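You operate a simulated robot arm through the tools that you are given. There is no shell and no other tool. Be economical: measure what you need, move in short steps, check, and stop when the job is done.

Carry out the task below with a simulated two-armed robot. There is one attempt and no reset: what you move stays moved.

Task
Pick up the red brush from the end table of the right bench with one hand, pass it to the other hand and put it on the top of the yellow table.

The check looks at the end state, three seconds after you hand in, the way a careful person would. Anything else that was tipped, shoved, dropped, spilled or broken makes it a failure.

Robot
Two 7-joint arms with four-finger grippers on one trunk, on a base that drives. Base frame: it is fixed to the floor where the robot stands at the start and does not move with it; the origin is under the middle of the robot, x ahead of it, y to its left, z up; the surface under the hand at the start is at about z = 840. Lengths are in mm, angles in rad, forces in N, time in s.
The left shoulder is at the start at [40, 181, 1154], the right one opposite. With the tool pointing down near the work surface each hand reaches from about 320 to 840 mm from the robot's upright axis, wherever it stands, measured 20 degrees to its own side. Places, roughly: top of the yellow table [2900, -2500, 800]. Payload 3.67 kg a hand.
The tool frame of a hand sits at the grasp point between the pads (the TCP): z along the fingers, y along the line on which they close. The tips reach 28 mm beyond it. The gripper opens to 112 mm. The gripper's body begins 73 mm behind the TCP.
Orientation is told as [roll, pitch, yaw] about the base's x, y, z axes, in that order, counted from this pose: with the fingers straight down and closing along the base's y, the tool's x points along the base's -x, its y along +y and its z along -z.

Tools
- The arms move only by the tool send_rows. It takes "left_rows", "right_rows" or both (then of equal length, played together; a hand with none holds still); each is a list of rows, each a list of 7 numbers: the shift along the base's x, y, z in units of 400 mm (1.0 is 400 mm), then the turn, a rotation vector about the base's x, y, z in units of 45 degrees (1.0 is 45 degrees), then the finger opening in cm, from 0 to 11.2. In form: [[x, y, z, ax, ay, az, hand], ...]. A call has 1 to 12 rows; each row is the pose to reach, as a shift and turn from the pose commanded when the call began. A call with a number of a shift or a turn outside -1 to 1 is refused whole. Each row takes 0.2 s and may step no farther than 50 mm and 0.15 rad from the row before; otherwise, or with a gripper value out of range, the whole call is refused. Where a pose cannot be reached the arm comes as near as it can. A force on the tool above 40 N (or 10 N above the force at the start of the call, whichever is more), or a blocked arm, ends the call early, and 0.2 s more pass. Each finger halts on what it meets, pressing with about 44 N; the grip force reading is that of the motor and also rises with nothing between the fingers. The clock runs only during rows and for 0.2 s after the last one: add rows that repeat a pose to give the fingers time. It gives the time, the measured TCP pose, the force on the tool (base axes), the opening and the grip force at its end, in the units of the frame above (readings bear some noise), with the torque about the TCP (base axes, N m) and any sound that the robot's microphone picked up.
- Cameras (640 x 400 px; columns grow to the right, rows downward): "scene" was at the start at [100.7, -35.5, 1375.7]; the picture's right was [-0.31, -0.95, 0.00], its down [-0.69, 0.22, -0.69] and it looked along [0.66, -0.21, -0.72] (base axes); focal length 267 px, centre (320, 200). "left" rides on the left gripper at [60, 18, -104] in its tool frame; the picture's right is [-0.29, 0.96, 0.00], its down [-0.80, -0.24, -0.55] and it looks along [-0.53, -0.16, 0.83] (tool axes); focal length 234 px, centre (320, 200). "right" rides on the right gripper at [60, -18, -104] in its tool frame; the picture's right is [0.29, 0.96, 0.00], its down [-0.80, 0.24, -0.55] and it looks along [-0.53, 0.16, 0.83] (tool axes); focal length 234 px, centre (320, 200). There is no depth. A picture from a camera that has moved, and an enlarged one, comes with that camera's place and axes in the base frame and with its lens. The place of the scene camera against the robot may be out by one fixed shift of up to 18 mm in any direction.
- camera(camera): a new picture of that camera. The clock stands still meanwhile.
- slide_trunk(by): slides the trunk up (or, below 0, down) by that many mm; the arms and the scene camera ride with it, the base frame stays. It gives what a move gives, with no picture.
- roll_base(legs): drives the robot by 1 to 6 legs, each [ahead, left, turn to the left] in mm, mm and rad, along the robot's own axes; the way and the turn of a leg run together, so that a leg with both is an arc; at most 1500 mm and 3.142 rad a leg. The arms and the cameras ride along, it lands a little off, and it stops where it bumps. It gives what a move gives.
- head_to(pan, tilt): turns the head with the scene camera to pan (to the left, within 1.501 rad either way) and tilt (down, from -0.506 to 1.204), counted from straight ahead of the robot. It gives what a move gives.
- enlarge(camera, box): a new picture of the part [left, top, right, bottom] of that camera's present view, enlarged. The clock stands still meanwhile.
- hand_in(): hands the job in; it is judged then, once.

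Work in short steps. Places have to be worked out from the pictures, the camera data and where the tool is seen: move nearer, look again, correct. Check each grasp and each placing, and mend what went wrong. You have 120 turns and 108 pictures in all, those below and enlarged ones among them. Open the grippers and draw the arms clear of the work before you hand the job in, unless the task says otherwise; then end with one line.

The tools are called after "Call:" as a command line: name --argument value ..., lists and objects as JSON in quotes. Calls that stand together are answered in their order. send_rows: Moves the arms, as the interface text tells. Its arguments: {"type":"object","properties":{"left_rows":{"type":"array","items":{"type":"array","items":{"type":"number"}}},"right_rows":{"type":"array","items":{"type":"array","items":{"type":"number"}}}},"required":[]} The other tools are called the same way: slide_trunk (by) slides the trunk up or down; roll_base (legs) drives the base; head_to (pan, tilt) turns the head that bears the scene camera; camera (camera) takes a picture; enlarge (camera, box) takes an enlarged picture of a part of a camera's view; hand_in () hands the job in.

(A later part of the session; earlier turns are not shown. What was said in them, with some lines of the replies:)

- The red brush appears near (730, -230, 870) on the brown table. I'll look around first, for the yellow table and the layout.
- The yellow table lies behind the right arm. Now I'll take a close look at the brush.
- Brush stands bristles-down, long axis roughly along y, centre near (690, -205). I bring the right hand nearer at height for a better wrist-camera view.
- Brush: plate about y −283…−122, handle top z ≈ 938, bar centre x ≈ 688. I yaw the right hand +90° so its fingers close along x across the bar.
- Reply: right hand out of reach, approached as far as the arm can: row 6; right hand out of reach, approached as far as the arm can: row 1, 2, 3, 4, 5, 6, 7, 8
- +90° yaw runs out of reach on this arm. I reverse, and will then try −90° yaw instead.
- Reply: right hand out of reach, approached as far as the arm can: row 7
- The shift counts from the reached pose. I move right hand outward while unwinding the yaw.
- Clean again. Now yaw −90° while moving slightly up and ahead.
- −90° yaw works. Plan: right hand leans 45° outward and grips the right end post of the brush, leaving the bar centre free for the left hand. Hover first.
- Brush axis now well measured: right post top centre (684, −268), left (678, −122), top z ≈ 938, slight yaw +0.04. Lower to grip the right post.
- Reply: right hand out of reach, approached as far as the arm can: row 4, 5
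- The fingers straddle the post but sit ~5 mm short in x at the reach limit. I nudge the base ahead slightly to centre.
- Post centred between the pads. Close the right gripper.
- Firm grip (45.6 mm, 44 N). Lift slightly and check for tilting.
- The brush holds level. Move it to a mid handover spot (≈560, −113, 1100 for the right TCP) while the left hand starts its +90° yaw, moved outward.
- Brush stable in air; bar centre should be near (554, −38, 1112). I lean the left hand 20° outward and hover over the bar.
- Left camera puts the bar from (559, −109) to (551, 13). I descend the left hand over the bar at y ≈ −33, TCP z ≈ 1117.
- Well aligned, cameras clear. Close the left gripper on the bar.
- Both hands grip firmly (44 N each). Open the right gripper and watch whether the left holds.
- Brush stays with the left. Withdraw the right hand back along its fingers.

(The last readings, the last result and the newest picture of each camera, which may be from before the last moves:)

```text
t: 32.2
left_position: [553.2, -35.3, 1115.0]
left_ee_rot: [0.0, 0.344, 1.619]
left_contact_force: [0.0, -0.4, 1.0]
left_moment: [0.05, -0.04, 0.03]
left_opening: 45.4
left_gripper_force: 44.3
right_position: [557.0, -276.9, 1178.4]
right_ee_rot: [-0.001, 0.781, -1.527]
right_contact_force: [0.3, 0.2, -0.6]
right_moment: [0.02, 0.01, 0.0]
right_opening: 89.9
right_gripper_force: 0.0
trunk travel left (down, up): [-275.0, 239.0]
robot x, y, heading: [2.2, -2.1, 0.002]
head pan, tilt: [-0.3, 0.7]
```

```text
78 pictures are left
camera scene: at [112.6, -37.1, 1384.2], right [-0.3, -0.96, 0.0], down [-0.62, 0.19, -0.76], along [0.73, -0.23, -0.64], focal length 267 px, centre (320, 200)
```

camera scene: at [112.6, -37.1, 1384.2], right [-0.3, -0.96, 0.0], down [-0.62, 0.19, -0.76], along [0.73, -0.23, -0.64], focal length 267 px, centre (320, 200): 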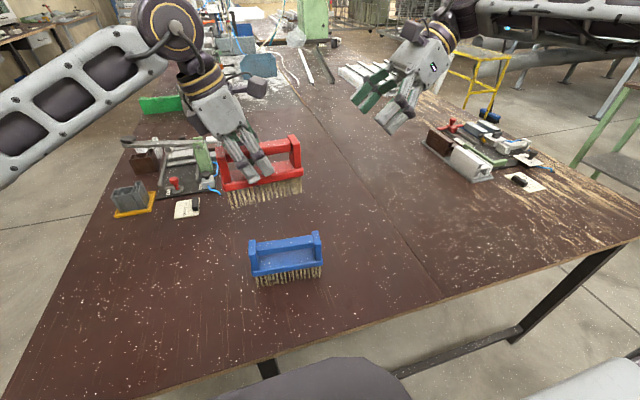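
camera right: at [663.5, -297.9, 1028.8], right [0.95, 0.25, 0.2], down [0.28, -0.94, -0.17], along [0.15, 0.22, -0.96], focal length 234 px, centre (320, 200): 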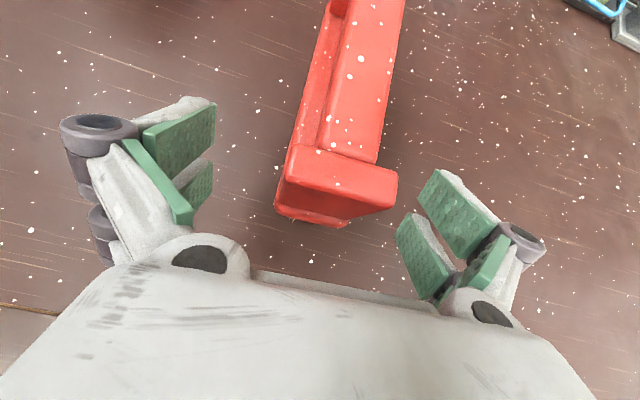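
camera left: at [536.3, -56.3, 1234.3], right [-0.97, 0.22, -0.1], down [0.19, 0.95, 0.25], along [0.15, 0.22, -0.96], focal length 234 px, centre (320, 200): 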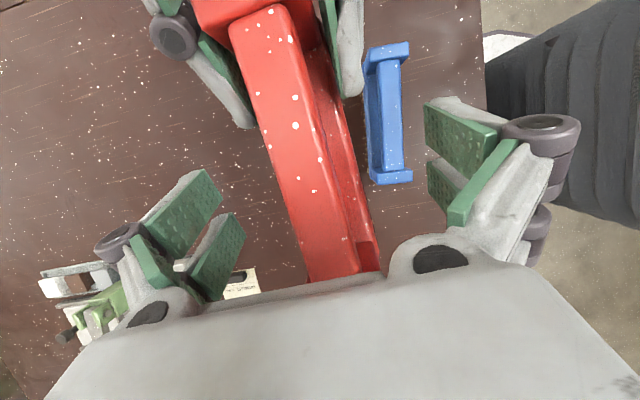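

Handover done. Retract the right hand to a compact pose (unlean, unyaw), and draw the left with the brush inward and up a little.

Call:
send_rows --right_rows '[[-0.06, -0.03, 0, -0.17, 0, 0, 9.0], [-0.12, -0.06, 0, -0.34, 0, 0, 9.0], [-0.18, -0.09, 0, -0.51, 0, 0, 9.0], [-0.24, -0.1, 0, -0.68, 0, 0, 9.0], [-0.28, -0.1, 0, -0.85, 0, 0, 9.0], [-0.28, -0.1, 0, -1.0, 0, 0, 9.0], [-0.28, -0.1, 0, -1.0, 0, 0, 9.0]]' --left_rows '[[0, 0.03, 0.06, 0, 0, 0, 0.5], [-0.03, 0.08, 0.1, 0, 0, 0, 0.5], [-0.08, 0.14, 0.13, 0, 0, 0, 0.5], [-0.13, 0.2, 0.15, 0, 0, 0, 0.5], [-0.18, 0.26, 0.15, 0, 0, 0, 0.5], [-0.22, 0.3, 0.15, 0, 0, 0, 0.5], [-0.22, 0.3, 0.15, 0, 0, 0, 0.5]]'

Call:
send_rows --right_rows '[[0, 0, 0, 0, 0, 0.17, 9.0], [0, 0, 0, 0, 0, 0.34, 9.0], [0, 0, 0, 0, 0, 0.51, 9.0], [0, 0, 0, 0, 0, 0.68, 9.0], [0, 0, 0, 0, 0, 0.85, 9.0], [0, 0, 0, 0, 0, 1.0, 9.0]]'

Call:
send_rows --right_rows '[[0, 0, 0, 0, 0, 0.17, 9.0], [0, 0, 0, 0, 0, 0.34, 9.0], [0, 0, 0, 0, 0, 0.51, 9.0], [0, 0, 0, 0, 0, 0.68, 9.0], [0, 0, 0, 0, 0, 0.85, 9.0], [0, 0, 0, 0, 0, 1.0, 9.0]]'

Call:
head_to --pan -0.75 --tilt 0.35

Call:
camera --camera "scene"

```text
t: 33.8
left_position: [465.2, 86.3, 1171.2]
left_ee_rot: [-0.002, 0.345, 1.618]
left_contact_force: [-1.0, 0.4, -2.1]
left_moment: [0.05, 0.01, -0.02]
left_opening: 45.4
left_gripper_force: 43.9
right_position: [445.0, -316.3, 1177.8]
right_ee_rot: [-0.031, -0.003, -1.541]
right_contact_force: [0.6, -0.3, 0.2]
right_moment: [0.02, 0.01, 0.0]
right_opening: 90.2
right_gripper_force: 0.0
trunk travel left (down, up): [-275.0, 239.0]
robot x, y, heading: [6.3, 1.4, 0.005]
head pan, tilt: [-0.3, 0.7]
```

```text
t: 35.2
left_position: [467.1, 86.0, 1170.7]
left_ee_rot: [0.0, 0.345, 1.619]
left_contact_force: [-0.4, 0.0, -2.5]
left_moment: [0.05, -0.01, -0.04]
left_opening: 45.2
left_gripper_force: 44.1
right_position: [445.8, -314.6, 1180.3]
right_ee_rot: [-0.03, -0.005, -0.753]
right_contact_force: [0.4, -0.1, 0.1]
right_moment: [0.01, 0.01, -0.02]
right_opening: 90.3
right_gripper_force: 0.0
trunk travel left (down, up): [-275.0, 239.0]
robot x, y, heading: [1.4, -3.1, 0.001]
head pan, tilt: [-0.3, 0.7]
```

```text
t: 36.6
left_position: [466.3, 86.5, 1170.3]
left_ee_rot: [-0.001, 0.345, 1.62]
left_contact_force: [0.6, 0.6, -2.3]
left_moment: [0.04, -0.05, 0.02]
left_opening: 45.6
left_gripper_force: 43.7
right_position: [445.1, -315.7, 1179.1]
right_ee_rot: [-0.032, -0.005, 0.032]
right_contact_force: [0.2, 0.4, -0.8]
right_moment: [0.0, 0.03, 0.02]
right_opening: 90.0
right_gripper_force: 0.0
trunk travel left (down, up): [-275.0, 239.0]
robot x, y, heading: [4.8, 2.2, 0.004]
head pan, tilt: [-0.3, 0.7]
```

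```text
t: 37.5
left_position: [467.4, 86.2, 1170.8]
left_ee_rot: [0.001, 0.346, 1.62]
left_contact_force: [-0.5, -0.2, -2.1]
left_moment: [0.03, 0.04, 0.0]
left_opening: 45.3
left_gripper_force: 43.7
right_position: [445.4, -315.2, 1178.8]
right_ee_rot: [-0.032, -0.003, 0.029]
right_contact_force: [-0.4, 0.3, -0.4]
right_moment: [0.01, 0.03, 0.0]
right_opening: 90.2
right_gripper_force: 0.0
trunk travel left (down, up): [-275.0, 239.0]
robot x, y, heading: [5.6, 2.9, 0.0]
head pan, tilt: [-0.75, 0.351]
```

```text
77 pictures are left
camera scene: at [99.3, -74.3, 1415.6], right [-0.68, -0.73, 0.0], down [-0.25, 0.23, -0.94], along [0.69, -0.64, -0.34], focal length 267 px, centre (320, 200)
```

scene: 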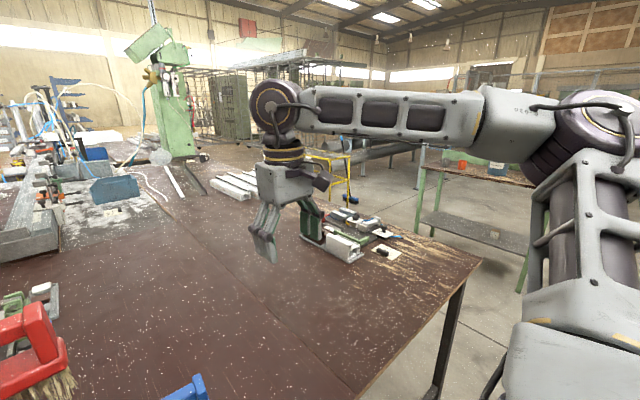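

The yellow table is the yellow frame behind the right forearm; route: back off, strafe right past the brown bench corner (≈330, −1130), then go ahead along the aisle. Back off first and view the right side.

Call:
roll_base --legs '[[-300, 0, 0]]'

Call:
head_to --pan -1.3 --tilt 0.5

Call:
camera --camera "scene"

```text
t: 39.5
left_position: [170.8, 83.4, 1171.1]
left_ee_rot: [0.0, 0.346, 1.609]
left_contact_force: [-0.6, 0.7, -2.1]
left_moment: [0.0, -0.03, -0.03]
left_opening: 45.5
left_gripper_force: 43.9
right_position: [145.6, -318.3, 1179.8]
right_ee_rot: [-0.032, -0.003, 0.022]
right_contact_force: [-0.7, -1.0, -0.4]
right_moment: [0.02, -0.02, -0.01]
right_opening: 90.0
right_gripper_force: 0.0
trunk travel left (down, up): [-275.0, 239.0]
robot x, y, heading: [-290.5, 5.2, -0.01]
head pan, tilt: [-0.75, 0.351]
```

```text
t: 40.5
left_position: [171.4, 84.0, 1170.1]
left_ee_rot: [0.001, 0.346, 1.609]
left_contact_force: [1.0, 0.5, -2.6]
left_moment: [0.05, 0.0, 0.03]
left_opening: 45.2
left_gripper_force: 43.6
right_position: [145.5, -318.2, 1178.6]
right_ee_rot: [-0.031, -0.002, 0.021]
right_contact_force: [-0.4, -0.1, 1.4]
right_moment: [-0.05, 0.01, -0.01]
right_opening: 90.0
right_gripper_force: 0.1
trunk travel left (down, up): [-275.0, 239.0]
robot x, y, heading: [-289.8, 0.5, -0.01]
head pan, tilt: [-1.3, 0.499]
```

```text
76 pictures are left
camera scene: at [-242.1, -97.4, 1402.0], right [-0.97, -0.26, 0.0], down [-0.12, 0.46, -0.88], along [0.23, -0.85, -0.48], focal length 267 px, centre (320, 200)
```

scene: 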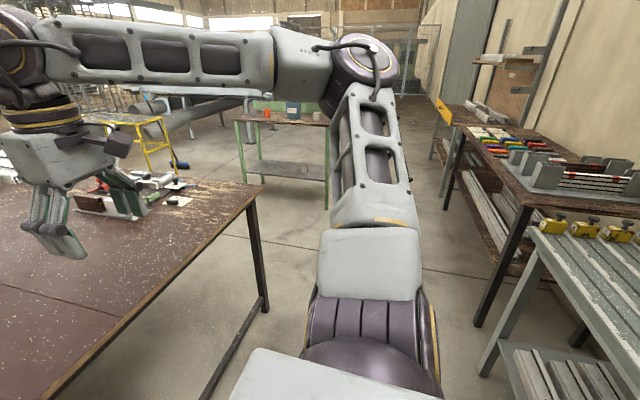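

Clear corridor: brown bench corner at (≈330, −1130), wall benches at x < −740, green bench at y < −2700. Strafe right.

Call:
roll_base --legs '[[50, -800, 0], [0, -950, 0]]'

Call:
head_to --pan -0.3 --tilt 0.35

Call:
camera --camera "scene"

```text
t: 49.6
left_position: [185.0, -1677.9, 1171.2]
left_ee_rot: [0.001, 0.344, 1.582]
left_contact_force: [0.8, 0.1, -2.7]
left_moment: [0.04, -0.06, 0.01]
left_opening: 45.5
left_gripper_force: 44.0
right_position: [150.4, -2080.0, 1179.5]
right_ee_rot: [-0.032, -0.004, -0.007]
right_contact_force: [0.2, 0.0, -0.3]
right_moment: [0.02, 0.03, 0.03]
right_opening: 90.2
right_gripper_force: 0.1
trunk travel left (down, up): [-275.0, 239.0]
robot x, y, heading: [-279.3, -1746.3, -0.034]
head pan, tilt: [-1.3, 0.499]
```

```text
t: 50.9
left_position: [185.5, -1678.4, 1169.7]
left_ee_rot: [0.0, 0.345, 1.581]
left_contact_force: [-0.4, 0.4, -2.0]
left_moment: [0.02, -0.01, 0.0]
left_opening: 45.4
left_gripper_force: 43.9
right_position: [149.1, -2078.5, 1179.7]
right_ee_rot: [-0.032, -0.003, -0.006]
right_contact_force: [0.0, 0.0, 0.0]
right_moment: [0.02, -0.01, -0.01]
right_opening: 89.9
right_gripper_force: 0.0
trunk travel left (down, up): [-275.0, 239.0]
robot x, y, heading: [-277.4, -1748.1, -0.04]
head pan, tilt: [-0.3, 0.351]
```

```text
75 pictures are left
camera scene: at [-165.1, -1790.3, 1415.6], right [-0.33, -0.94, 0.0], down [-0.32, 0.11, -0.94], along [0.89, -0.31, -0.34], focal length 267 px, centre (320, 200)
```

scene: 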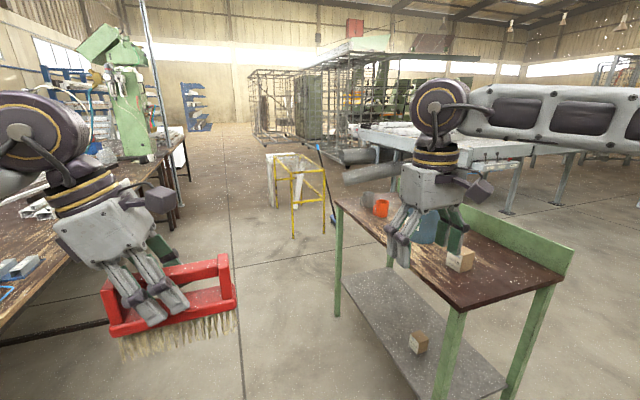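

Call:
enlarge --camera "scene" --box '[230, 130, 358, 250]'

```text
3.33 times, centred on (294, 190) of scene
camera zoom: at [-165.1, -1790.3, 1415.6], right [-0.33, -0.94, 0.0], down [-0.32, 0.11, -0.94], along [0.89, -0.31, -0.34], focal length 892 px, centre (407, 233)
```

zoom: 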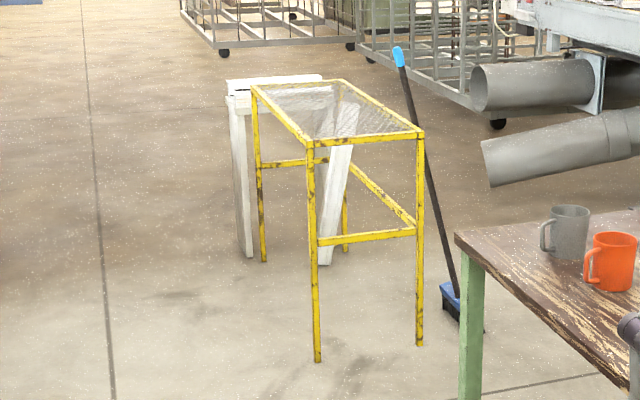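

Yellow table has a mesh top, roughly x 2300–3150, y −2350…−2700; a broom leans near its right side. I drive ahead along the aisle to about x = 1500.

Call:
roll_base --legs '[[0, 30, 0.038], [900, 0, 0], [880, 0, 0]]'

Call:
head_to --pan -0.6 --tilt 0.4

Call:
camera --camera "scene"

```text
t: 60.7
left_position: [1987.6, -1618.8, 1170.8]
left_ee_rot: [-0.001, 0.345, 1.63]
left_contact_force: [0.4, 0.5, -2.2]
left_moment: [0.01, 0.02, 0.01]
left_opening: 45.6
left_gripper_force: 44.0
right_position: [1971.0, -2020.2, 1180.0]
right_ee_rot: [-0.031, -0.003, 0.04]
right_contact_force: [0.8, 0.0, -0.4]
right_moment: [0.0, -0.01, -0.01]
right_opening: 90.0
right_gripper_force: 0.1
trunk travel left (down, up): [-275.0, 239.0]
robot x, y, heading: [1527.8, -1708.7, 0.01]
head pan, tilt: [-0.3, 0.351]
```

```text
t: 61.5
left_position: [1987.4, -1618.6, 1169.7]
left_ee_rot: [0.0, 0.344, 1.63]
left_contact_force: [-0.4, 0.7, -1.9]
left_moment: [0.02, 0.0, 0.01]
left_opening: 45.6
left_gripper_force: 44.2
right_position: [1971.8, -2019.4, 1179.7]
right_ee_rot: [-0.031, -0.001, 0.04]
right_contact_force: [0.3, -0.1, 0.0]
right_moment: [0.04, 0.02, -0.02]
right_opening: 90.3
right_gripper_force: 0.0
trunk travel left (down, up): [-275.0, 239.0]
robot x, y, heading: [1528.5, -1709.8, 0.011]
head pan, tilt: [-0.6, 0.4]
```

```text
73 pictures are left
camera scene: at [1629.9, -1771.7, 1411.1], right [-0.56, -0.83, 0.0], down [-0.32, 0.22, -0.92], along [0.77, -0.51, -0.39], focal length 267 px, centre (320, 200)
```

scene: 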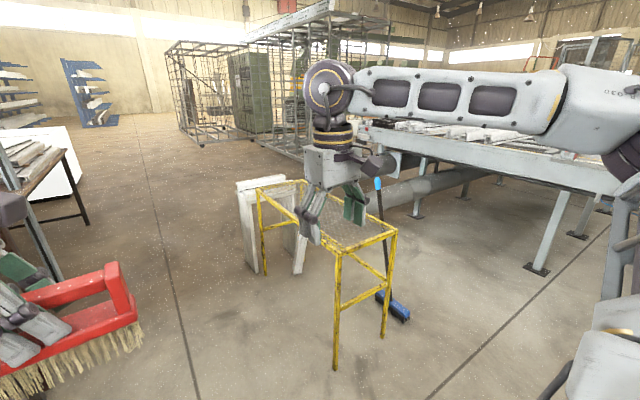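

Table top now ≈ x 2345–3235, y −2335…−2655. I drive ahead to x≈1850, then strafe right to y≈−2570 to face its near end.

Call:
roll_base --legs '[[315, 0, 0], [0, -600, 0]]'

Call:
head_to --pan -0.4 --tilt 0.7

Call:
camera --camera "scene"

```text
t: 66.7
left_position: [2293.6, -2224.2, 1169.8]
left_ee_rot: [0.0, 0.344, 1.616]
left_contact_force: [0.1, -0.4, -2.2]
left_moment: [0.06, 0.0, 0.01]
left_opening: 45.4
left_gripper_force: 43.8
right_position: [2270.0, -2624.8, 1180.5]
right_ee_rot: [-0.032, -0.003, 0.026]
right_contact_force: [0.1, -0.3, -0.3]
right_moment: [0.03, -0.04, 0.0]
right_opening: 90.5
right_gripper_force: 0.0
trunk travel left (down, up): [-275.0, 239.0]
robot x, y, heading: [1834.8, -2309.8, -0.004]
head pan, tilt: [-0.6, 0.4]
```

```text
t: 67.5
left_position: [2293.0, -2224.9, 1170.9]
left_ee_rot: [0.0, 0.345, 1.614]
left_contact_force: [-0.2, 0.1, -1.8]
left_moment: [0.01, 0.01, 0.04]
left_opening: 45.2
left_gripper_force: 43.8
right_position: [2270.6, -2626.4, 1179.1]
right_ee_rot: [-0.031, -0.003, 0.027]
right_contact_force: [0.2, -0.6, -0.1]
right_moment: [0.01, -0.02, -0.01]
right_opening: 90.1
right_gripper_force: 0.0
trunk travel left (down, up): [-275.0, 239.0]
robot x, y, heading: [1834.0, -2309.8, -0.007]
head pan, tilt: [-0.4, 0.7]
```

```text
72 pictures are left
camera scene: at [1935.4, -2353.1, 1384.3], right [-0.39, -0.92, 0.0], down [-0.59, 0.25, -0.77], along [0.7, -0.3, -0.64], focal length 267 px, centre (320, 200)
```

scene: 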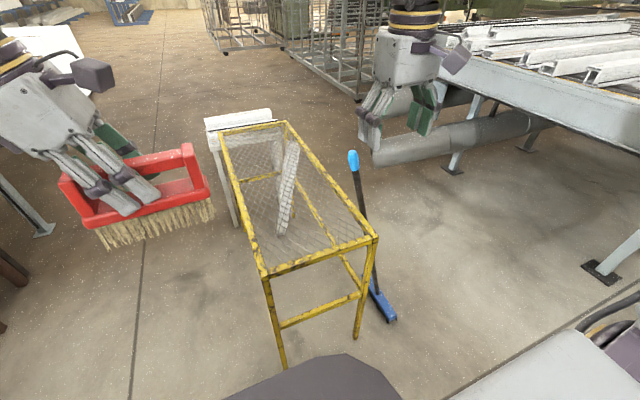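

The broom leans on the table's right edge (top ≈ (2511, −2700, 985)), so I stay to the left half and keep off the table. Strafe right 285 and ahead 50.

Call:
roll_base --legs '[[50, 0, 0.005], [0, -285, 0]]'

Call:
camera --camera "scene"

Call:
camera --camera "left"

```text
t: 70.0
left_position: [2341.3, -2508.2, 1171.2]
left_ee_rot: [0.0, 0.345, 1.613]
left_contact_force: [-0.4, -0.1, -2.1]
left_moment: [0.06, 0.0, 0.01]
left_opening: 45.1
left_gripper_force: 43.6
right_position: [2317.7, -2909.1, 1180.3]
right_ee_rot: [-0.031, -0.004, 0.026]
right_contact_force: [-0.8, 0.4, 0.5]
right_moment: [0.01, 0.04, -0.03]
right_opening: 89.9
right_gripper_force: 0.1
trunk travel left (down, up): [-275.0, 239.0]
robot x, y, heading: [1881.9, -2593.1, -0.005]
head pan, tilt: [-0.4, 0.7]
```

```text
71 pictures are left
camera scene: at [1983.8, -2635.9, 1384.3], right [-0.4, -0.92, 0.0], down [-0.59, 0.25, -0.76], along [0.7, -0.3, -0.64], focal length 267 px, centre (320, 200)
```

scene: 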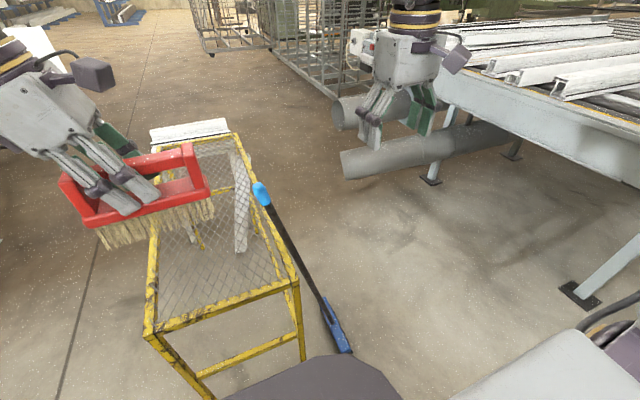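

```text
70 pictures are left
camera left: at [2324.8, -2530.5, 1289.5], right [-0.97, 0.23, -0.1], down [0.2, 0.95, 0.25], along [0.15, 0.22, -0.96], focal length 234 px, centre (320, 200)
```

left: 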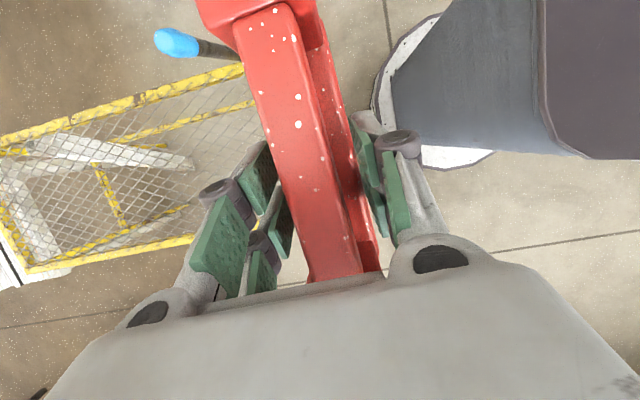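

Broom top confirmed near (2503, −2697). I extend the left hand to x≈2505, lowering to z≈1040, well clear of it.

Call:
send_rows --left_rows '[[0.08, 0, -0.03, 0, 0, 0, 0.5], [0.16, 0, -0.08, 0, 0, 0, 0.5], [0.24, 0, -0.14, 0, 0, 0, 0.5], [0.32, -0.01, -0.2, 0, 0, 0, 0.5], [0.4, -0.02, -0.26, 0, 0, 0, 0.5], [0.41, -0.02, -0.33, 0, 0, 0, 0.5], [0.41, -0.02, -0.33, 0, 0, 0, 0.5]]'

Call:
camera --camera "scene"

Call:
camera --camera "left"

```text
t: 71.6
left_position: [2506.5, -2515.4, 1042.7]
left_ee_rot: [0.001, 0.347, 1.612]
left_contact_force: [0.6, 0.4, -0.9]
left_moment: [0.06, -0.03, 0.06]
left_opening: 45.4
left_gripper_force: 44.0
right_position: [2318.2, -2909.3, 1179.5]
right_ee_rot: [-0.032, -0.004, 0.025]
right_contact_force: [0.2, 0.3, -0.1]
right_moment: [-0.04, -0.01, -0.04]
right_opening: 90.1
right_gripper_force: 0.0
trunk travel left (down, up): [-275.0, 239.0]
robot x, y, heading: [1878.0, -2592.9, -0.01]
head pan, tilt: [-0.4, 0.7]
```

```text
69 pictures are left
camera scene: at [1983.8, -2636.4, 1384.3], right [-0.4, -0.92, 0.0], down [-0.59, 0.26, -0.76], along [0.7, -0.3, -0.64], focal length 267 px, centre (320, 200)
```

scene: 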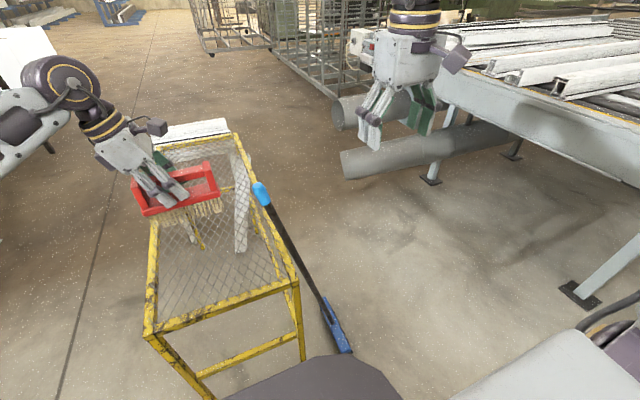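

```text
68 pictures are left
camera left: at [2490.0, -2537.8, 1163.3], right [-0.97, 0.23, -0.1], down [0.2, 0.95, 0.25], along [0.15, 0.22, -0.96], focal length 234 px, centre (320, 200)
```

left: 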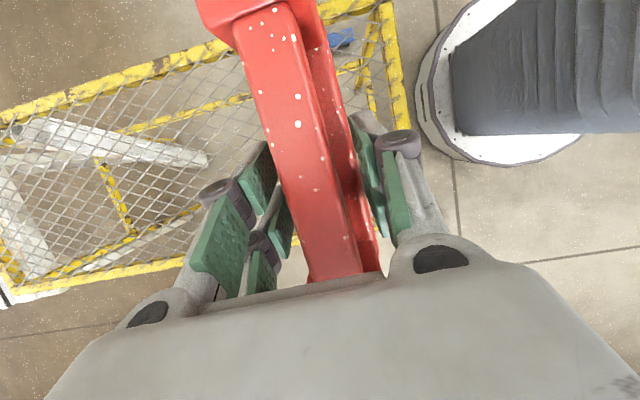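

Brush sits over the table with good margins. Lower 110 mm, then inspect.

Call:
send_rows --left_rows '[[0, 0, -0.08, 0, 0, 0, 0.5], [0, 0, -0.15, 0, 0, 0, 0.5], [0, 0, -0.21, 0, 0, 0, 0.5], [0, 0, -0.25, 0, 0, 0, 0.5], [0, 0, -0.275, 0, 0, 0, 0.5], [0, 0, -0.275, 0, 0, 0, 0.5]]'

Call:
enlarge --camera "scene" --box '[80, 120, 336, 350]'

```text
t: 73.0
left_position: [2505.2, -2517.4, 930.1]
left_ee_rot: [0.001, 0.346, 1.612]
left_contact_force: [-0.3, -0.2, -1.5]
left_moment: [0.01, -0.02, 0.01]
left_opening: 45.5
left_gripper_force: 43.7
right_position: [2318.5, -2909.3, 1179.6]
right_ee_rot: [-0.031, -0.003, 0.024]
right_contact_force: [-0.1, 1.2, 0.2]
right_moment: [0.03, 0.01, 0.02]
right_opening: 90.0
right_gripper_force: 0.1
trunk travel left (down, up): [-275.0, 239.0]
robot x, y, heading: [1883.1, -2593.2, -0.008]
head pan, tilt: [-0.4, 0.7]
```

```text
1.74 times, centred on (208, 235) of scene
camera zoom: at [1984.0, -2635.9, 1384.3], right [-0.4, -0.92, 0.0], down [-0.59, 0.25, -0.76], along [0.7, -0.3, -0.64], focal length 465 px, centre (515, 139)
```

zoom: 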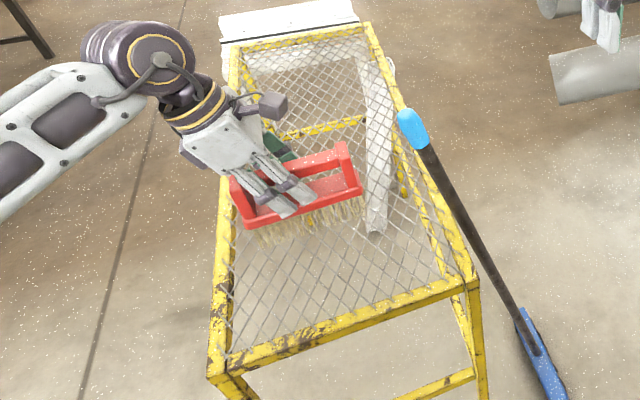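

Continue down slowly in 6 mm rows with a small shift right to centre it, stopping on contact.

Call:
send_rows --left_rows '[[0, -0.02, -0.015, 0, 0, 0, 0.5], [0, -0.045, -0.03, 0, 0, 0, 0.5], [0, -0.045, -0.045, 0, 0, 0, 0.5], [0, -0.045, -0.06, 0, 0, 0, 0.5], [0, -0.045, -0.07, 0, 0, 0, 0.5], [0, -0.045, -0.08, 0, 0, 0, 0.5], [0, -0.045, -0.08, 0, 0, 0, 0.5]]'

Call:
enlarge --camera "scene" --box '[80, 120, 336, 350]'

```text
t: 74.6
left_position: [2507.1, -2535.3, 896.0]
left_ee_rot: [0.0, 0.345, 1.612]
left_contact_force: [-0.1, -0.7, -3.0]
left_moment: [0.02, 0.04, 0.0]
left_opening: 45.4
left_gripper_force: 44.1
right_position: [2318.1, -2909.7, 1180.2]
right_ee_rot: [-0.031, -0.004, 0.025]
right_contact_force: [-0.1, 0.2, -0.3]
right_moment: [0.01, 0.0, 0.01]
right_opening: 89.7
right_gripper_force: 0.0
trunk travel left (down, up): [-275.0, 239.0]
robot x, y, heading: [1880.3, -2589.7, -0.005]
head pan, tilt: [-0.4, 0.7]
```

```text
1.74 times, centred on (208, 235) of scene
camera zoom: at [1983.9, -2636.0, 1384.3], right [-0.4, -0.92, 0.0], down [-0.59, 0.25, -0.76], along [0.7, -0.3, -0.64], focal length 465 px, centre (515, 139)
```

zoom: 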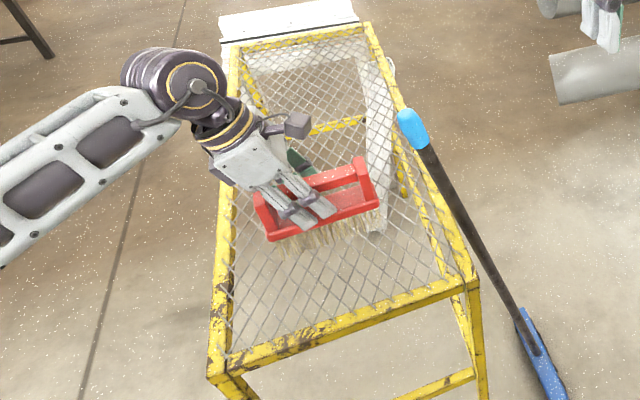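

No contact yet; bristle bottom ≈ 808. Continue in smaller chunks.

Call:
send_rows --left_rows '[[0, 0, -0.01, 0, 0, 0, 0.5], [0, 0, -0.02, 0, 0, 0, 0.5], [0, 0, -0.03, 0, 0, 0, 0.5], [0, 0, -0.03, 0, 0, 0, 0.5]]'

Call:
send_rows --left_rows '[[0, 0, -0.01, 0, 0, 0, 0.5], [0, 0, -0.02, 0, 0, 0, 0.5], [0, 0, -0.02, 0, 0, 0, 0.5]]'

Call:
enlarge --camera "scene" --box '[140, 160, 300, 290]'

```text
t: 75.6
left_position: [2505.4, -2533.5, 886.2]
left_ee_rot: [0.001, 0.345, 1.613]
left_contact_force: [0.0, -0.7, -2.7]
left_moment: [0.01, -0.01, -0.02]
left_opening: 45.3
left_gripper_force: 43.7
right_position: [2318.2, -2909.6, 1179.6]
right_ee_rot: [-0.033, -0.004, 0.023]
right_contact_force: [0.4, 0.7, -0.6]
right_moment: [0.01, 0.0, 0.04]
right_opening: 89.8
right_gripper_force: 0.1
trunk travel left (down, up): [-275.0, 239.0]
robot x, y, heading: [1880.1, -2592.6, -0.01]
head pan, tilt: [-0.4, 0.7]
```

```text
t: 76.4
left_position: [2507.2, -2534.0, 877.0]
left_ee_rot: [-0.001, 0.346, 1.613]
left_contact_force: [0.2, 0.3, -2.3]
left_moment: [0.01, -0.01, 0.03]
left_opening: 45.3
left_gripper_force: 44.4
right_position: [2317.9, -2910.4, 1180.4]
right_ee_rot: [-0.032, -0.003, 0.025]
right_contact_force: [-0.3, -0.4, 0.1]
right_moment: [-0.02, 0.0, 0.02]
right_opening: 89.9
right_gripper_force: 0.0
trunk travel left (down, up): [-275.0, 239.0]
robot x, y, heading: [1880.6, -2592.7, -0.004]
head pan, tilt: [-0.4, 0.7]
```

```text
3.08 times, centred on (220, 225) of scene
camera zoom: at [1983.9, -2636.0, 1384.3], right [-0.4, -0.92, 0.0], down [-0.59, 0.25, -0.76], along [0.7, -0.3, -0.64], focal length 823 px, centre (628, 123)
```

zoom: 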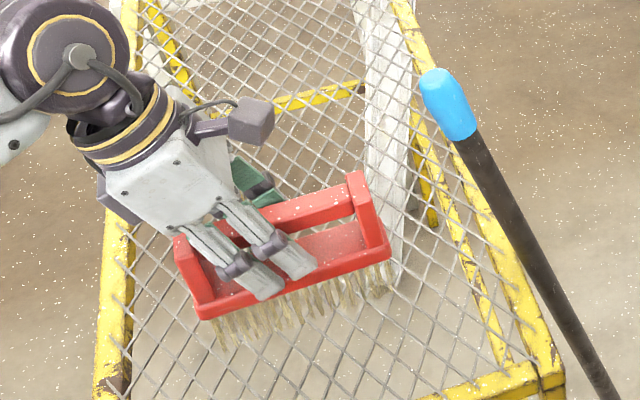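

Still free at bristle bottom ≈ 789. Continue.

Call:
send_rows --left_rows '[[0, 0, -0.008, 0, 0, 0, 0.5], [0, 0, -0.016, 0, 0, 0, 0.5], [0, 0, -0.024, 0, 0, 0, 0.5], [0, 0, -0.024, 0, 0, 0, 0.5]]'

Call:
send_rows --left_rows '[[0, 0, -0.008, 0, 0, 0, 0.5], [0, 0, -0.016, 0, 0, 0, 0.5], [0, 0, -0.024, 0, 0, 0, 0.5], [0, 0, -0.024, 0, 0, 0, 0.5]]'

Call:
enlarge --camera "scene" --box '[140, 160, 300, 290]'

```text
t: 77.4
left_position: [2506.5, -2533.7, 866.0]
left_ee_rot: [0.002, 0.347, 1.613]
left_contact_force: [0.1, 0.9, -2.5]
left_moment: [0.06, 0.03, 0.0]
left_opening: 45.2
left_gripper_force: 44.0
right_position: [2319.0, -2909.5, 1180.2]
right_ee_rot: [-0.03, -0.004, 0.025]
right_contact_force: [0.0, -0.3, 0.1]
right_moment: [0.01, -0.01, 0.02]
right_opening: 89.8
right_gripper_force: 0.1
trunk travel left (down, up): [-275.0, 239.0]
robot x, y, heading: [1881.9, -2592.0, -0.005]
head pan, tilt: [-0.4, 0.7]
```

```text
t: 78.4
left_position: [2506.3, -2534.3, 855.9]
left_ee_rot: [0.0, 0.346, 1.613]
left_contact_force: [0.5, 1.1, -2.1]
left_moment: [0.06, -0.03, -0.02]
left_opening: 45.7
left_gripper_force: 43.8
right_position: [2317.5, -2907.7, 1179.1]
right_ee_rot: [-0.031, -0.003, 0.025]
right_contact_force: [0.8, -0.7, -0.3]
right_moment: [-0.01, 0.0, -0.04]
right_opening: 90.1
right_gripper_force: 0.0
trunk travel left (down, up): [-275.0, 239.0]
robot x, y, heading: [1883.2, -2591.7, -0.007]
head pan, tilt: [-0.4, 0.7]
```

```text
3.08 times, centred on (220, 225) of scene
camera zoom: at [1983.9, -2635.9, 1384.3], right [-0.4, -0.92, 0.0], down [-0.59, 0.25, -0.76], along [0.7, -0.3, -0.64], focal length 823 px, centre (628, 123)
```

zoom: 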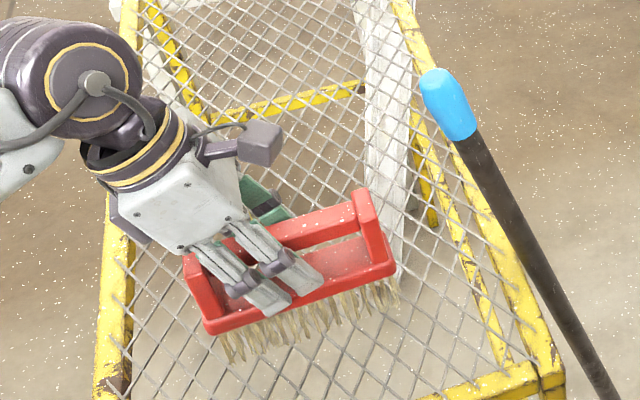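

Still free at ≈ 768. Continue down.

Call:
send_rows --left_rows '[[0, 0, -0.008, 0, 0, 0, 0.5], [0, 0, -0.016, 0, 0, 0, 0.5], [0, 0, -0.024, 0, 0, 0, 0.5], [0, 0, -0.024, 0, 0, 0, 0.5]]'

Call:
send_rows --left_rows '[[0, 0, -0.008, 0, 0, 0, 0.5], [0, 0, -0.016, 0, 0, 0, 0.5], [0, 0, -0.016, 0, 0, 0, 0.5]]'

Call:
enlarge --camera "scene" --box '[140, 160, 300, 290]'

Call:
camera --camera "left"

```text
t: 79.4
left_position: [2504.1, -2533.2, 848.5]
left_ee_rot: [0.001, 0.346, 1.612]
left_contact_force: [0.5, 0.6, -2.3]
left_moment: [-0.01, 0.01, 0.0]
left_opening: 45.2
left_gripper_force: 44.3
right_position: [2318.3, -2908.4, 1179.7]
right_ee_rot: [-0.031, -0.005, 0.025]
right_contact_force: [0.0, 0.3, 0.0]
right_moment: [0.0, 0.0, -0.02]
right_opening: 90.0
right_gripper_force: 0.1
trunk travel left (down, up): [-275.0, 239.0]
robot x, y, heading: [1882.7, -2589.6, -0.007]
head pan, tilt: [-0.4, 0.7]
```

```text
t: 80.2
left_position: [2506.1, -2535.0, 841.8]
left_ee_rot: [0.001, 0.345, 1.612]
left_contact_force: [-0.9, 0.1, -2.0]
left_moment: [0.03, 0.05, 0.01]
left_opening: 45.2
left_gripper_force: 44.0
right_position: [2318.4, -2908.2, 1180.9]
right_ee_rot: [-0.03, -0.004, 0.025]
right_contact_force: [-0.3, -0.2, -0.2]
right_moment: [0.01, 0.0, 0.0]
right_opening: 89.7
right_gripper_force: 0.1
trunk travel left (down, up): [-275.0, 239.0]
robot x, y, heading: [1880.3, -2595.4, -0.007]
head pan, tilt: [-0.4, 0.7]
```

```text
3.08 times, centred on (220, 225) of scene
camera zoom: at [1983.9, -2635.9, 1384.3], right [-0.4, -0.92, 0.0], down [-0.59, 0.25, -0.76], along [0.7, -0.3, -0.64], focal length 823 px, centre (628, 123)
```

zoom: 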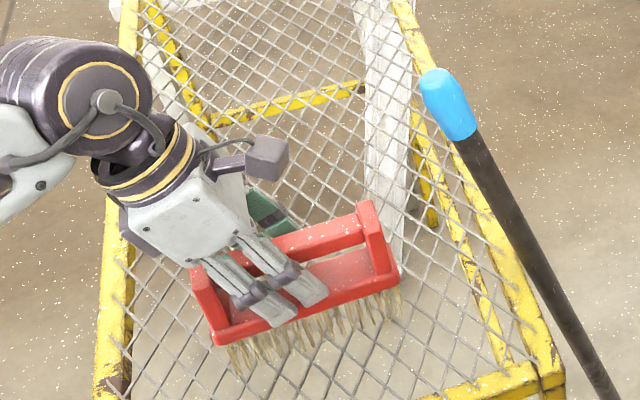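

```text
62 pictures are left
camera left: at [2488.9, -2557.2, 960.6], right [-0.97, 0.23, -0.1], down [0.2, 0.95, 0.25], along [0.15, 0.22, -0.96], focal length 234 px, centre (320, 200)
```

left: 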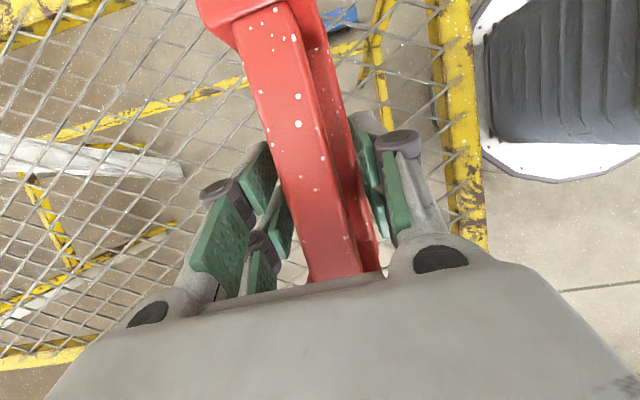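

Bottom ≈ 754 and near the mesh. Continue with small steps.

Call:
send_rows --left_rows '[[0, 0, -0.006, 0, 0, 0, 0.5], [0, 0, -0.012, 0, 0, 0, 0.5], [0, 0, -0.02, 0, 0, 0, 0.5], [0, 0, -0.02, 0, 0, 0, 0.5]]'

Call:
send_rows --left_rows '[[0, 0, -0.006, 0, 0, 0, 0.5], [0, 0, -0.012, 0, 0, 0, 0.5], [0, 0, -0.02, 0, 0, 0, 0.5], [0, 0, -0.02, 0, 0, 0, 0.5]]'

Call:
enlarge --camera "scene" --box '[140, 160, 300, 290]'

```text
t: 81.2
left_position: [2505.3, -2534.2, 838.6]
left_ee_rot: [-0.007, 0.349, 1.61]
left_contact_force: [2.4, 3.2, 30.4]
left_moment: [0.5, -0.06, -0.05]
left_opening: 45.4
left_gripper_force: 43.7
right_position: [2314.8, -2908.8, 1181.9]
right_ee_rot: [-0.031, -0.007, 0.025]
right_contact_force: [0.5, -0.2, -0.1]
right_moment: [0.0, 0.01, -0.02]
right_opening: 89.8
right_gripper_force: 0.0
trunk travel left (down, up): [-275.0, 239.0]
robot x, y, heading: [1880.6, -2587.2, -0.009]
head pan, tilt: [-0.4, 0.7]
```

```text
t: 82.2
left_position: [2504.9, -2534.7, 832.4]
left_ee_rot: [-0.009, 0.348, 1.611]
left_contact_force: [2.4, -0.1, 38.6]
left_moment: [-0.18, -0.26, -0.08]
left_opening: 45.8
left_gripper_force: 44.3
right_position: [2315.1, -2909.6, 1180.8]
right_ee_rot: [-0.032, -0.008, 0.023]
right_contact_force: [0.4, 0.8, 0.3]
right_moment: [0.0, -0.03, 0.02]
right_opening: 90.2
right_gripper_force: 0.0
trunk travel left (down, up): [-275.0, 239.0]
robot x, y, heading: [1880.6, -2592.5, -0.006]
head pan, tilt: [-0.4, 0.7]
```

```text
3.08 times, centred on (220, 225) of scene
camera zoom: at [1980.1, -2636.3, 1384.6], right [-0.4, -0.92, 0.0], down [-0.59, 0.26, -0.77], along [0.7, -0.3, -0.64], focal length 823 px, centre (628, 123)
```

zoom: 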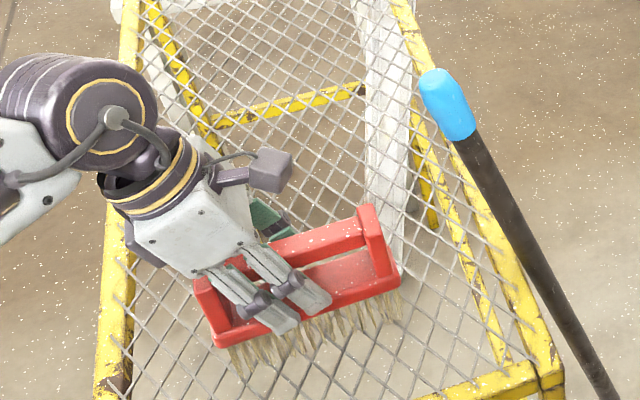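

Contact at TCP z ≈ 838; pressing 38 N. Ease up by ~3 mm to relieve, and check the force.

Call:
send_rows --left_rows '[[0, 0, 0.008, 0, 0, 0, 0.5], [0, 0, 0.012, 0, 0, 0, 0.5], [0, 0, 0.012, 0, 0, 0, 0.5]]'

```text
t: 83.0
left_position: [2504.1, -2534.1, 830.2]
left_ee_rot: [-0.002, 0.343, 1.614]
left_contact_force: [3.7, -3.1, 16.8]
left_moment: [-1.24, -0.32, 0.28]
left_opening: 45.4
left_gripper_force: 43.9
right_position: [2318.2, -2910.1, 1179.9]
right_ee_rot: [-0.031, -0.006, 0.025]
right_contact_force: [-0.3, -0.1, 0.2]
right_moment: [0.07, 0.0, 0.02]
right_opening: 90.0
right_gripper_force: 0.0
trunk travel left (down, up): [-275.0, 239.0]
robot x, y, heading: [1881.6, -2590.6, -0.008]
head pan, tilt: [-0.4, 0.7]
```

Call:
send_rows --left_rows '[[0, 0, 0.006, 0, 0, 0, 0.5], [0, 0, 0.006, 0, 0, 0, 0.5]]'

Call:
enlarge --camera "scene" --box '[140, 160, 300, 290]'

Call:
camera --camera "left"

```text
t: 83.6
left_position: [2502.9, -2533.9, 829.9]
left_ee_rot: [0.004, 0.343, 1.615]
left_contact_force: [1.5, -1.1, 2.9]
left_moment: [-0.57, -0.18, 0.1]
left_opening: 45.7
left_gripper_force: 44.2
right_position: [2317.8, -2907.7, 1180.1]
right_ee_rot: [-0.032, -0.006, 0.024]
right_contact_force: [0.1, 0.1, -0.2]
right_moment: [-0.01, 0.04, -0.02]
right_opening: 90.0
right_gripper_force: 0.0
trunk travel left (down, up): [-275.0, 239.0]
robot x, y, heading: [1879.9, -2590.4, -0.008]
head pan, tilt: [-0.4, 0.7]
```

```text
3.08 times, centred on (220, 225) of scene
camera zoom: at [1983.4, -2636.0, 1384.2], right [-0.4, -0.92, 0.0], down [-0.59, 0.25, -0.76], along [0.7, -0.3, -0.64], focal length 823 px, centre (628, 123)
```

zoom: 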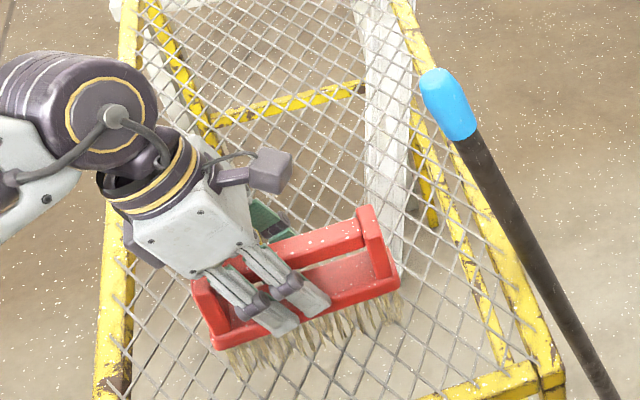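

```text
59 pictures are left
camera left: at [2487.2, -2556.4, 949.8], right [-0.97, 0.23, -0.09], down [0.2, 0.95, 0.25], along [0.15, 0.23, -0.96], focal length 234 px, centre (320, 200)
```

left: 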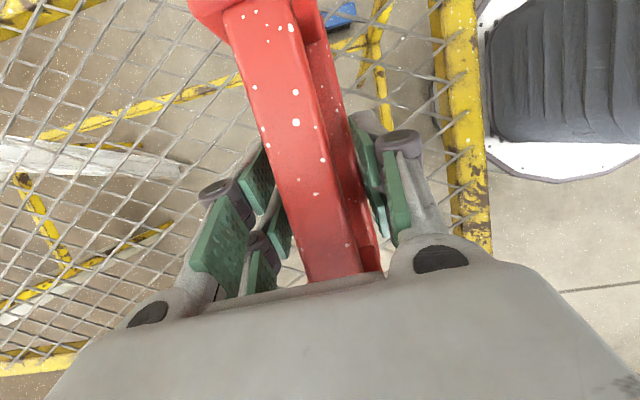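

Load is nearly nil and the brush rests on the mesh. Open the left gripper slowly.

Call:
send_rows --left_rows '[[0, 0, 0, 0, 0, 0, 5.0], [0, 0, 0, 0, 0, 0, 6.0], [0, 0, 0, 0, 0, 0, 7.5], [0, 0, 0, 0, 0, 0, 9.0], [0, 0, 0, 0, 0, 0, 9.0]]'

Call:
enlarge --camera "scene" --box '[140, 160, 300, 290]'

Call:
camera --camera "left"

```text
t: 84.8
left_position: [2504.6, -2534.7, 831.6]
left_ee_rot: [0.001, 0.344, 1.612]
left_contact_force: [0.1, -0.2, -0.5]
left_moment: [0.02, 0.03, 0.03]
left_opening: 89.7
left_gripper_force: 0.1
right_position: [2317.8, -2908.3, 1180.2]
right_ee_rot: [-0.032, -0.003, 0.026]
right_contact_force: [-0.7, 0.2, -0.8]
right_moment: [0.0, 0.02, 0.03]
right_opening: 90.0
right_gripper_force: 0.1
trunk travel left (down, up): [-275.0, 239.0]
robot x, y, heading: [1881.8, -2592.0, -0.007]
head pan, tilt: [-0.4, 0.7]
```

```text
3.08 times, centred on (220, 225) of scene
camera zoom: at [1983.8, -2635.9, 1384.3], right [-0.4, -0.92, 0.0], down [-0.59, 0.25, -0.76], along [0.7, -0.3, -0.64], focal length 823 px, centre (628, 123)
```

zoom: 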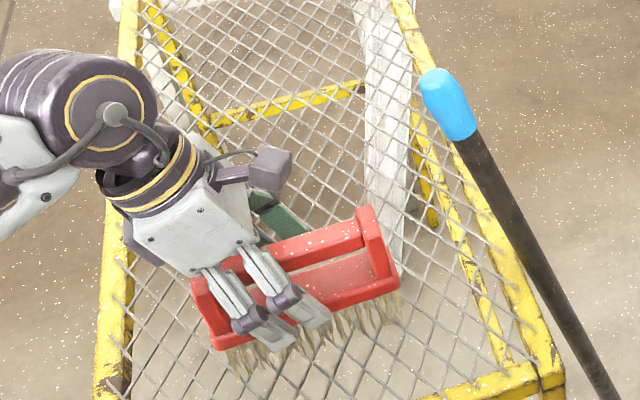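

```text
57 pictures are left
camera left: at [2487.9, -2556.8, 951.3], right [-0.97, 0.23, -0.1], down [0.2, 0.95, 0.25], along [0.15, 0.22, -0.96], focal length 234 px, centre (320, 200)
```

left: 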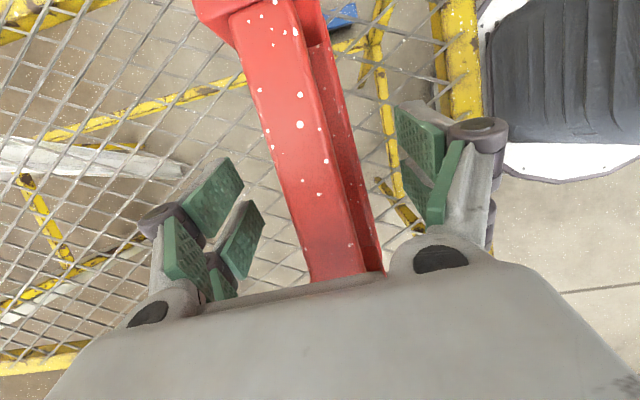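

Released; the brush stays put. Raise the hand straight up and then draw back.

Call:
send_rows --left_rows '[[0, 0.01, 0.05, 0, 0, 0, 9.0], [0, 0.02, 0.1, 0, 0, 0, 9.0], [0, 0.04, 0.2, 0, 0, 0, 9.0], [0, 0.06, 0.3, 0, 0, 0, 9.0], [0, 0.08, 0.4, 0, 0, 0, 9.0], [0, 0.08, 0.5, 0, 0, 0, 9.0], [0, 0.08, 0.6, 0, 0, 0, 9.0], [-0.1, 0.08, 0.65, 0, 0, 0, 9.0], [-0.2, 0.08, 0.68, 0, 0, 0, 9.0], [-0.3, 0.08, 0.68, 0, 0, 0, 9.0], [-0.4, 0.08, 0.68, 0, 0, 0, 9.0]]'

Call:
enlarge --camera "scene" --box '[100, 100, 356, 360]'

```text
t: 87.2
left_position: [2343.2, -2499.1, 1105.2]
left_ee_rot: [0.0, 0.344, 1.614]
left_contact_force: [-1.2, 0.2, 0.4]
left_moment: [-0.01, -0.02, -0.01]
left_opening: 90.1
left_gripper_force: 0.2
right_position: [2316.3, -2908.4, 1179.4]
right_ee_rot: [-0.029, -0.005, 0.023]
right_contact_force: [-0.7, -0.7, 0.8]
right_moment: [0.01, -0.05, 0.01]
right_opening: 89.9
right_gripper_force: 0.0
trunk travel left (down, up): [-275.0, 239.0]
robot x, y, heading: [1882.6, -2592.5, -0.003]
head pan, tilt: [-0.4, 0.7]
```

```text
1.54 times, centred on (228, 230) of scene
camera zoom: at [1982.5, -2635.7, 1384.4], right [-0.4, -0.92, 0.0], down [-0.59, 0.25, -0.77], along [0.7, -0.3, -0.64], focal length 412 px, centre (462, 154)
```

zoom: 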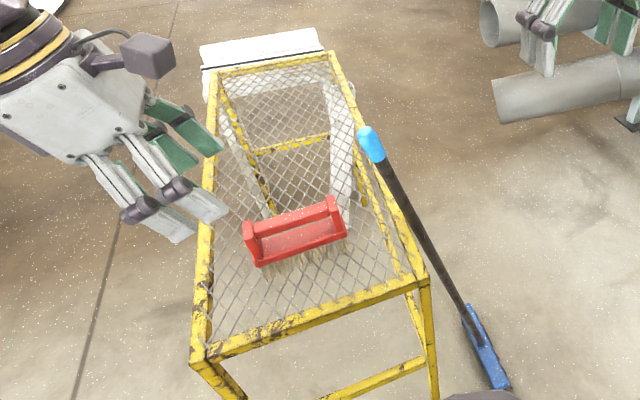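

The brush stands stable on the yellow table top and the broom is untouched. Back the robot off a little, take a last look.

Call:
roll_base --legs '[[-120, 0, 0]]'

Call:
camera --camera "scene"

```text
t: 88.5
left_position: [2221.7, -2498.7, 1105.8]
left_ee_rot: [0.002, 0.343, 1.612]
left_contact_force: [1.0, 0.7, 0.1]
left_moment: [0.02, -0.01, 0.0]
left_opening: 89.9
left_gripper_force: 0.0
right_position: [2195.2, -2908.3, 1179.8]
right_ee_rot: [-0.031, -0.004, 0.024]
right_contact_force: [0.3, -0.6, 0.1]
right_moment: [0.01, 0.0, -0.01]
right_opening: 90.1
right_gripper_force: 0.0
trunk travel left (down, up): [-275.0, 239.0]
robot x, y, heading: [1758.0, -2586.6, -0.008]
head pan, tilt: [-0.4, 0.7]
```

```text
55 pictures are left
camera scene: at [1861.4, -2635.1, 1384.2], right [-0.4, -0.92, 0.0], down [-0.59, 0.26, -0.76], along [0.7, -0.3, -0.64], focal length 267 px, centre (320, 200)
```

scene: 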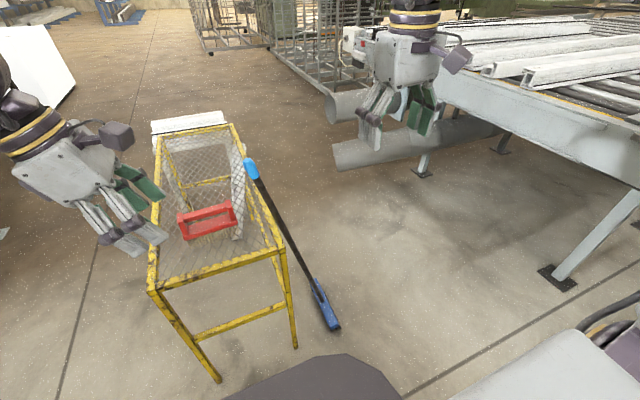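

All in order: brush on the yellow table, both grippers open and clear. Handing in.

Call:
hand_in

```text
The job is handed in.
```

The red brush went from the right hand to the left and now stands on top of the yellow table, with both grippers open and drawn clear.
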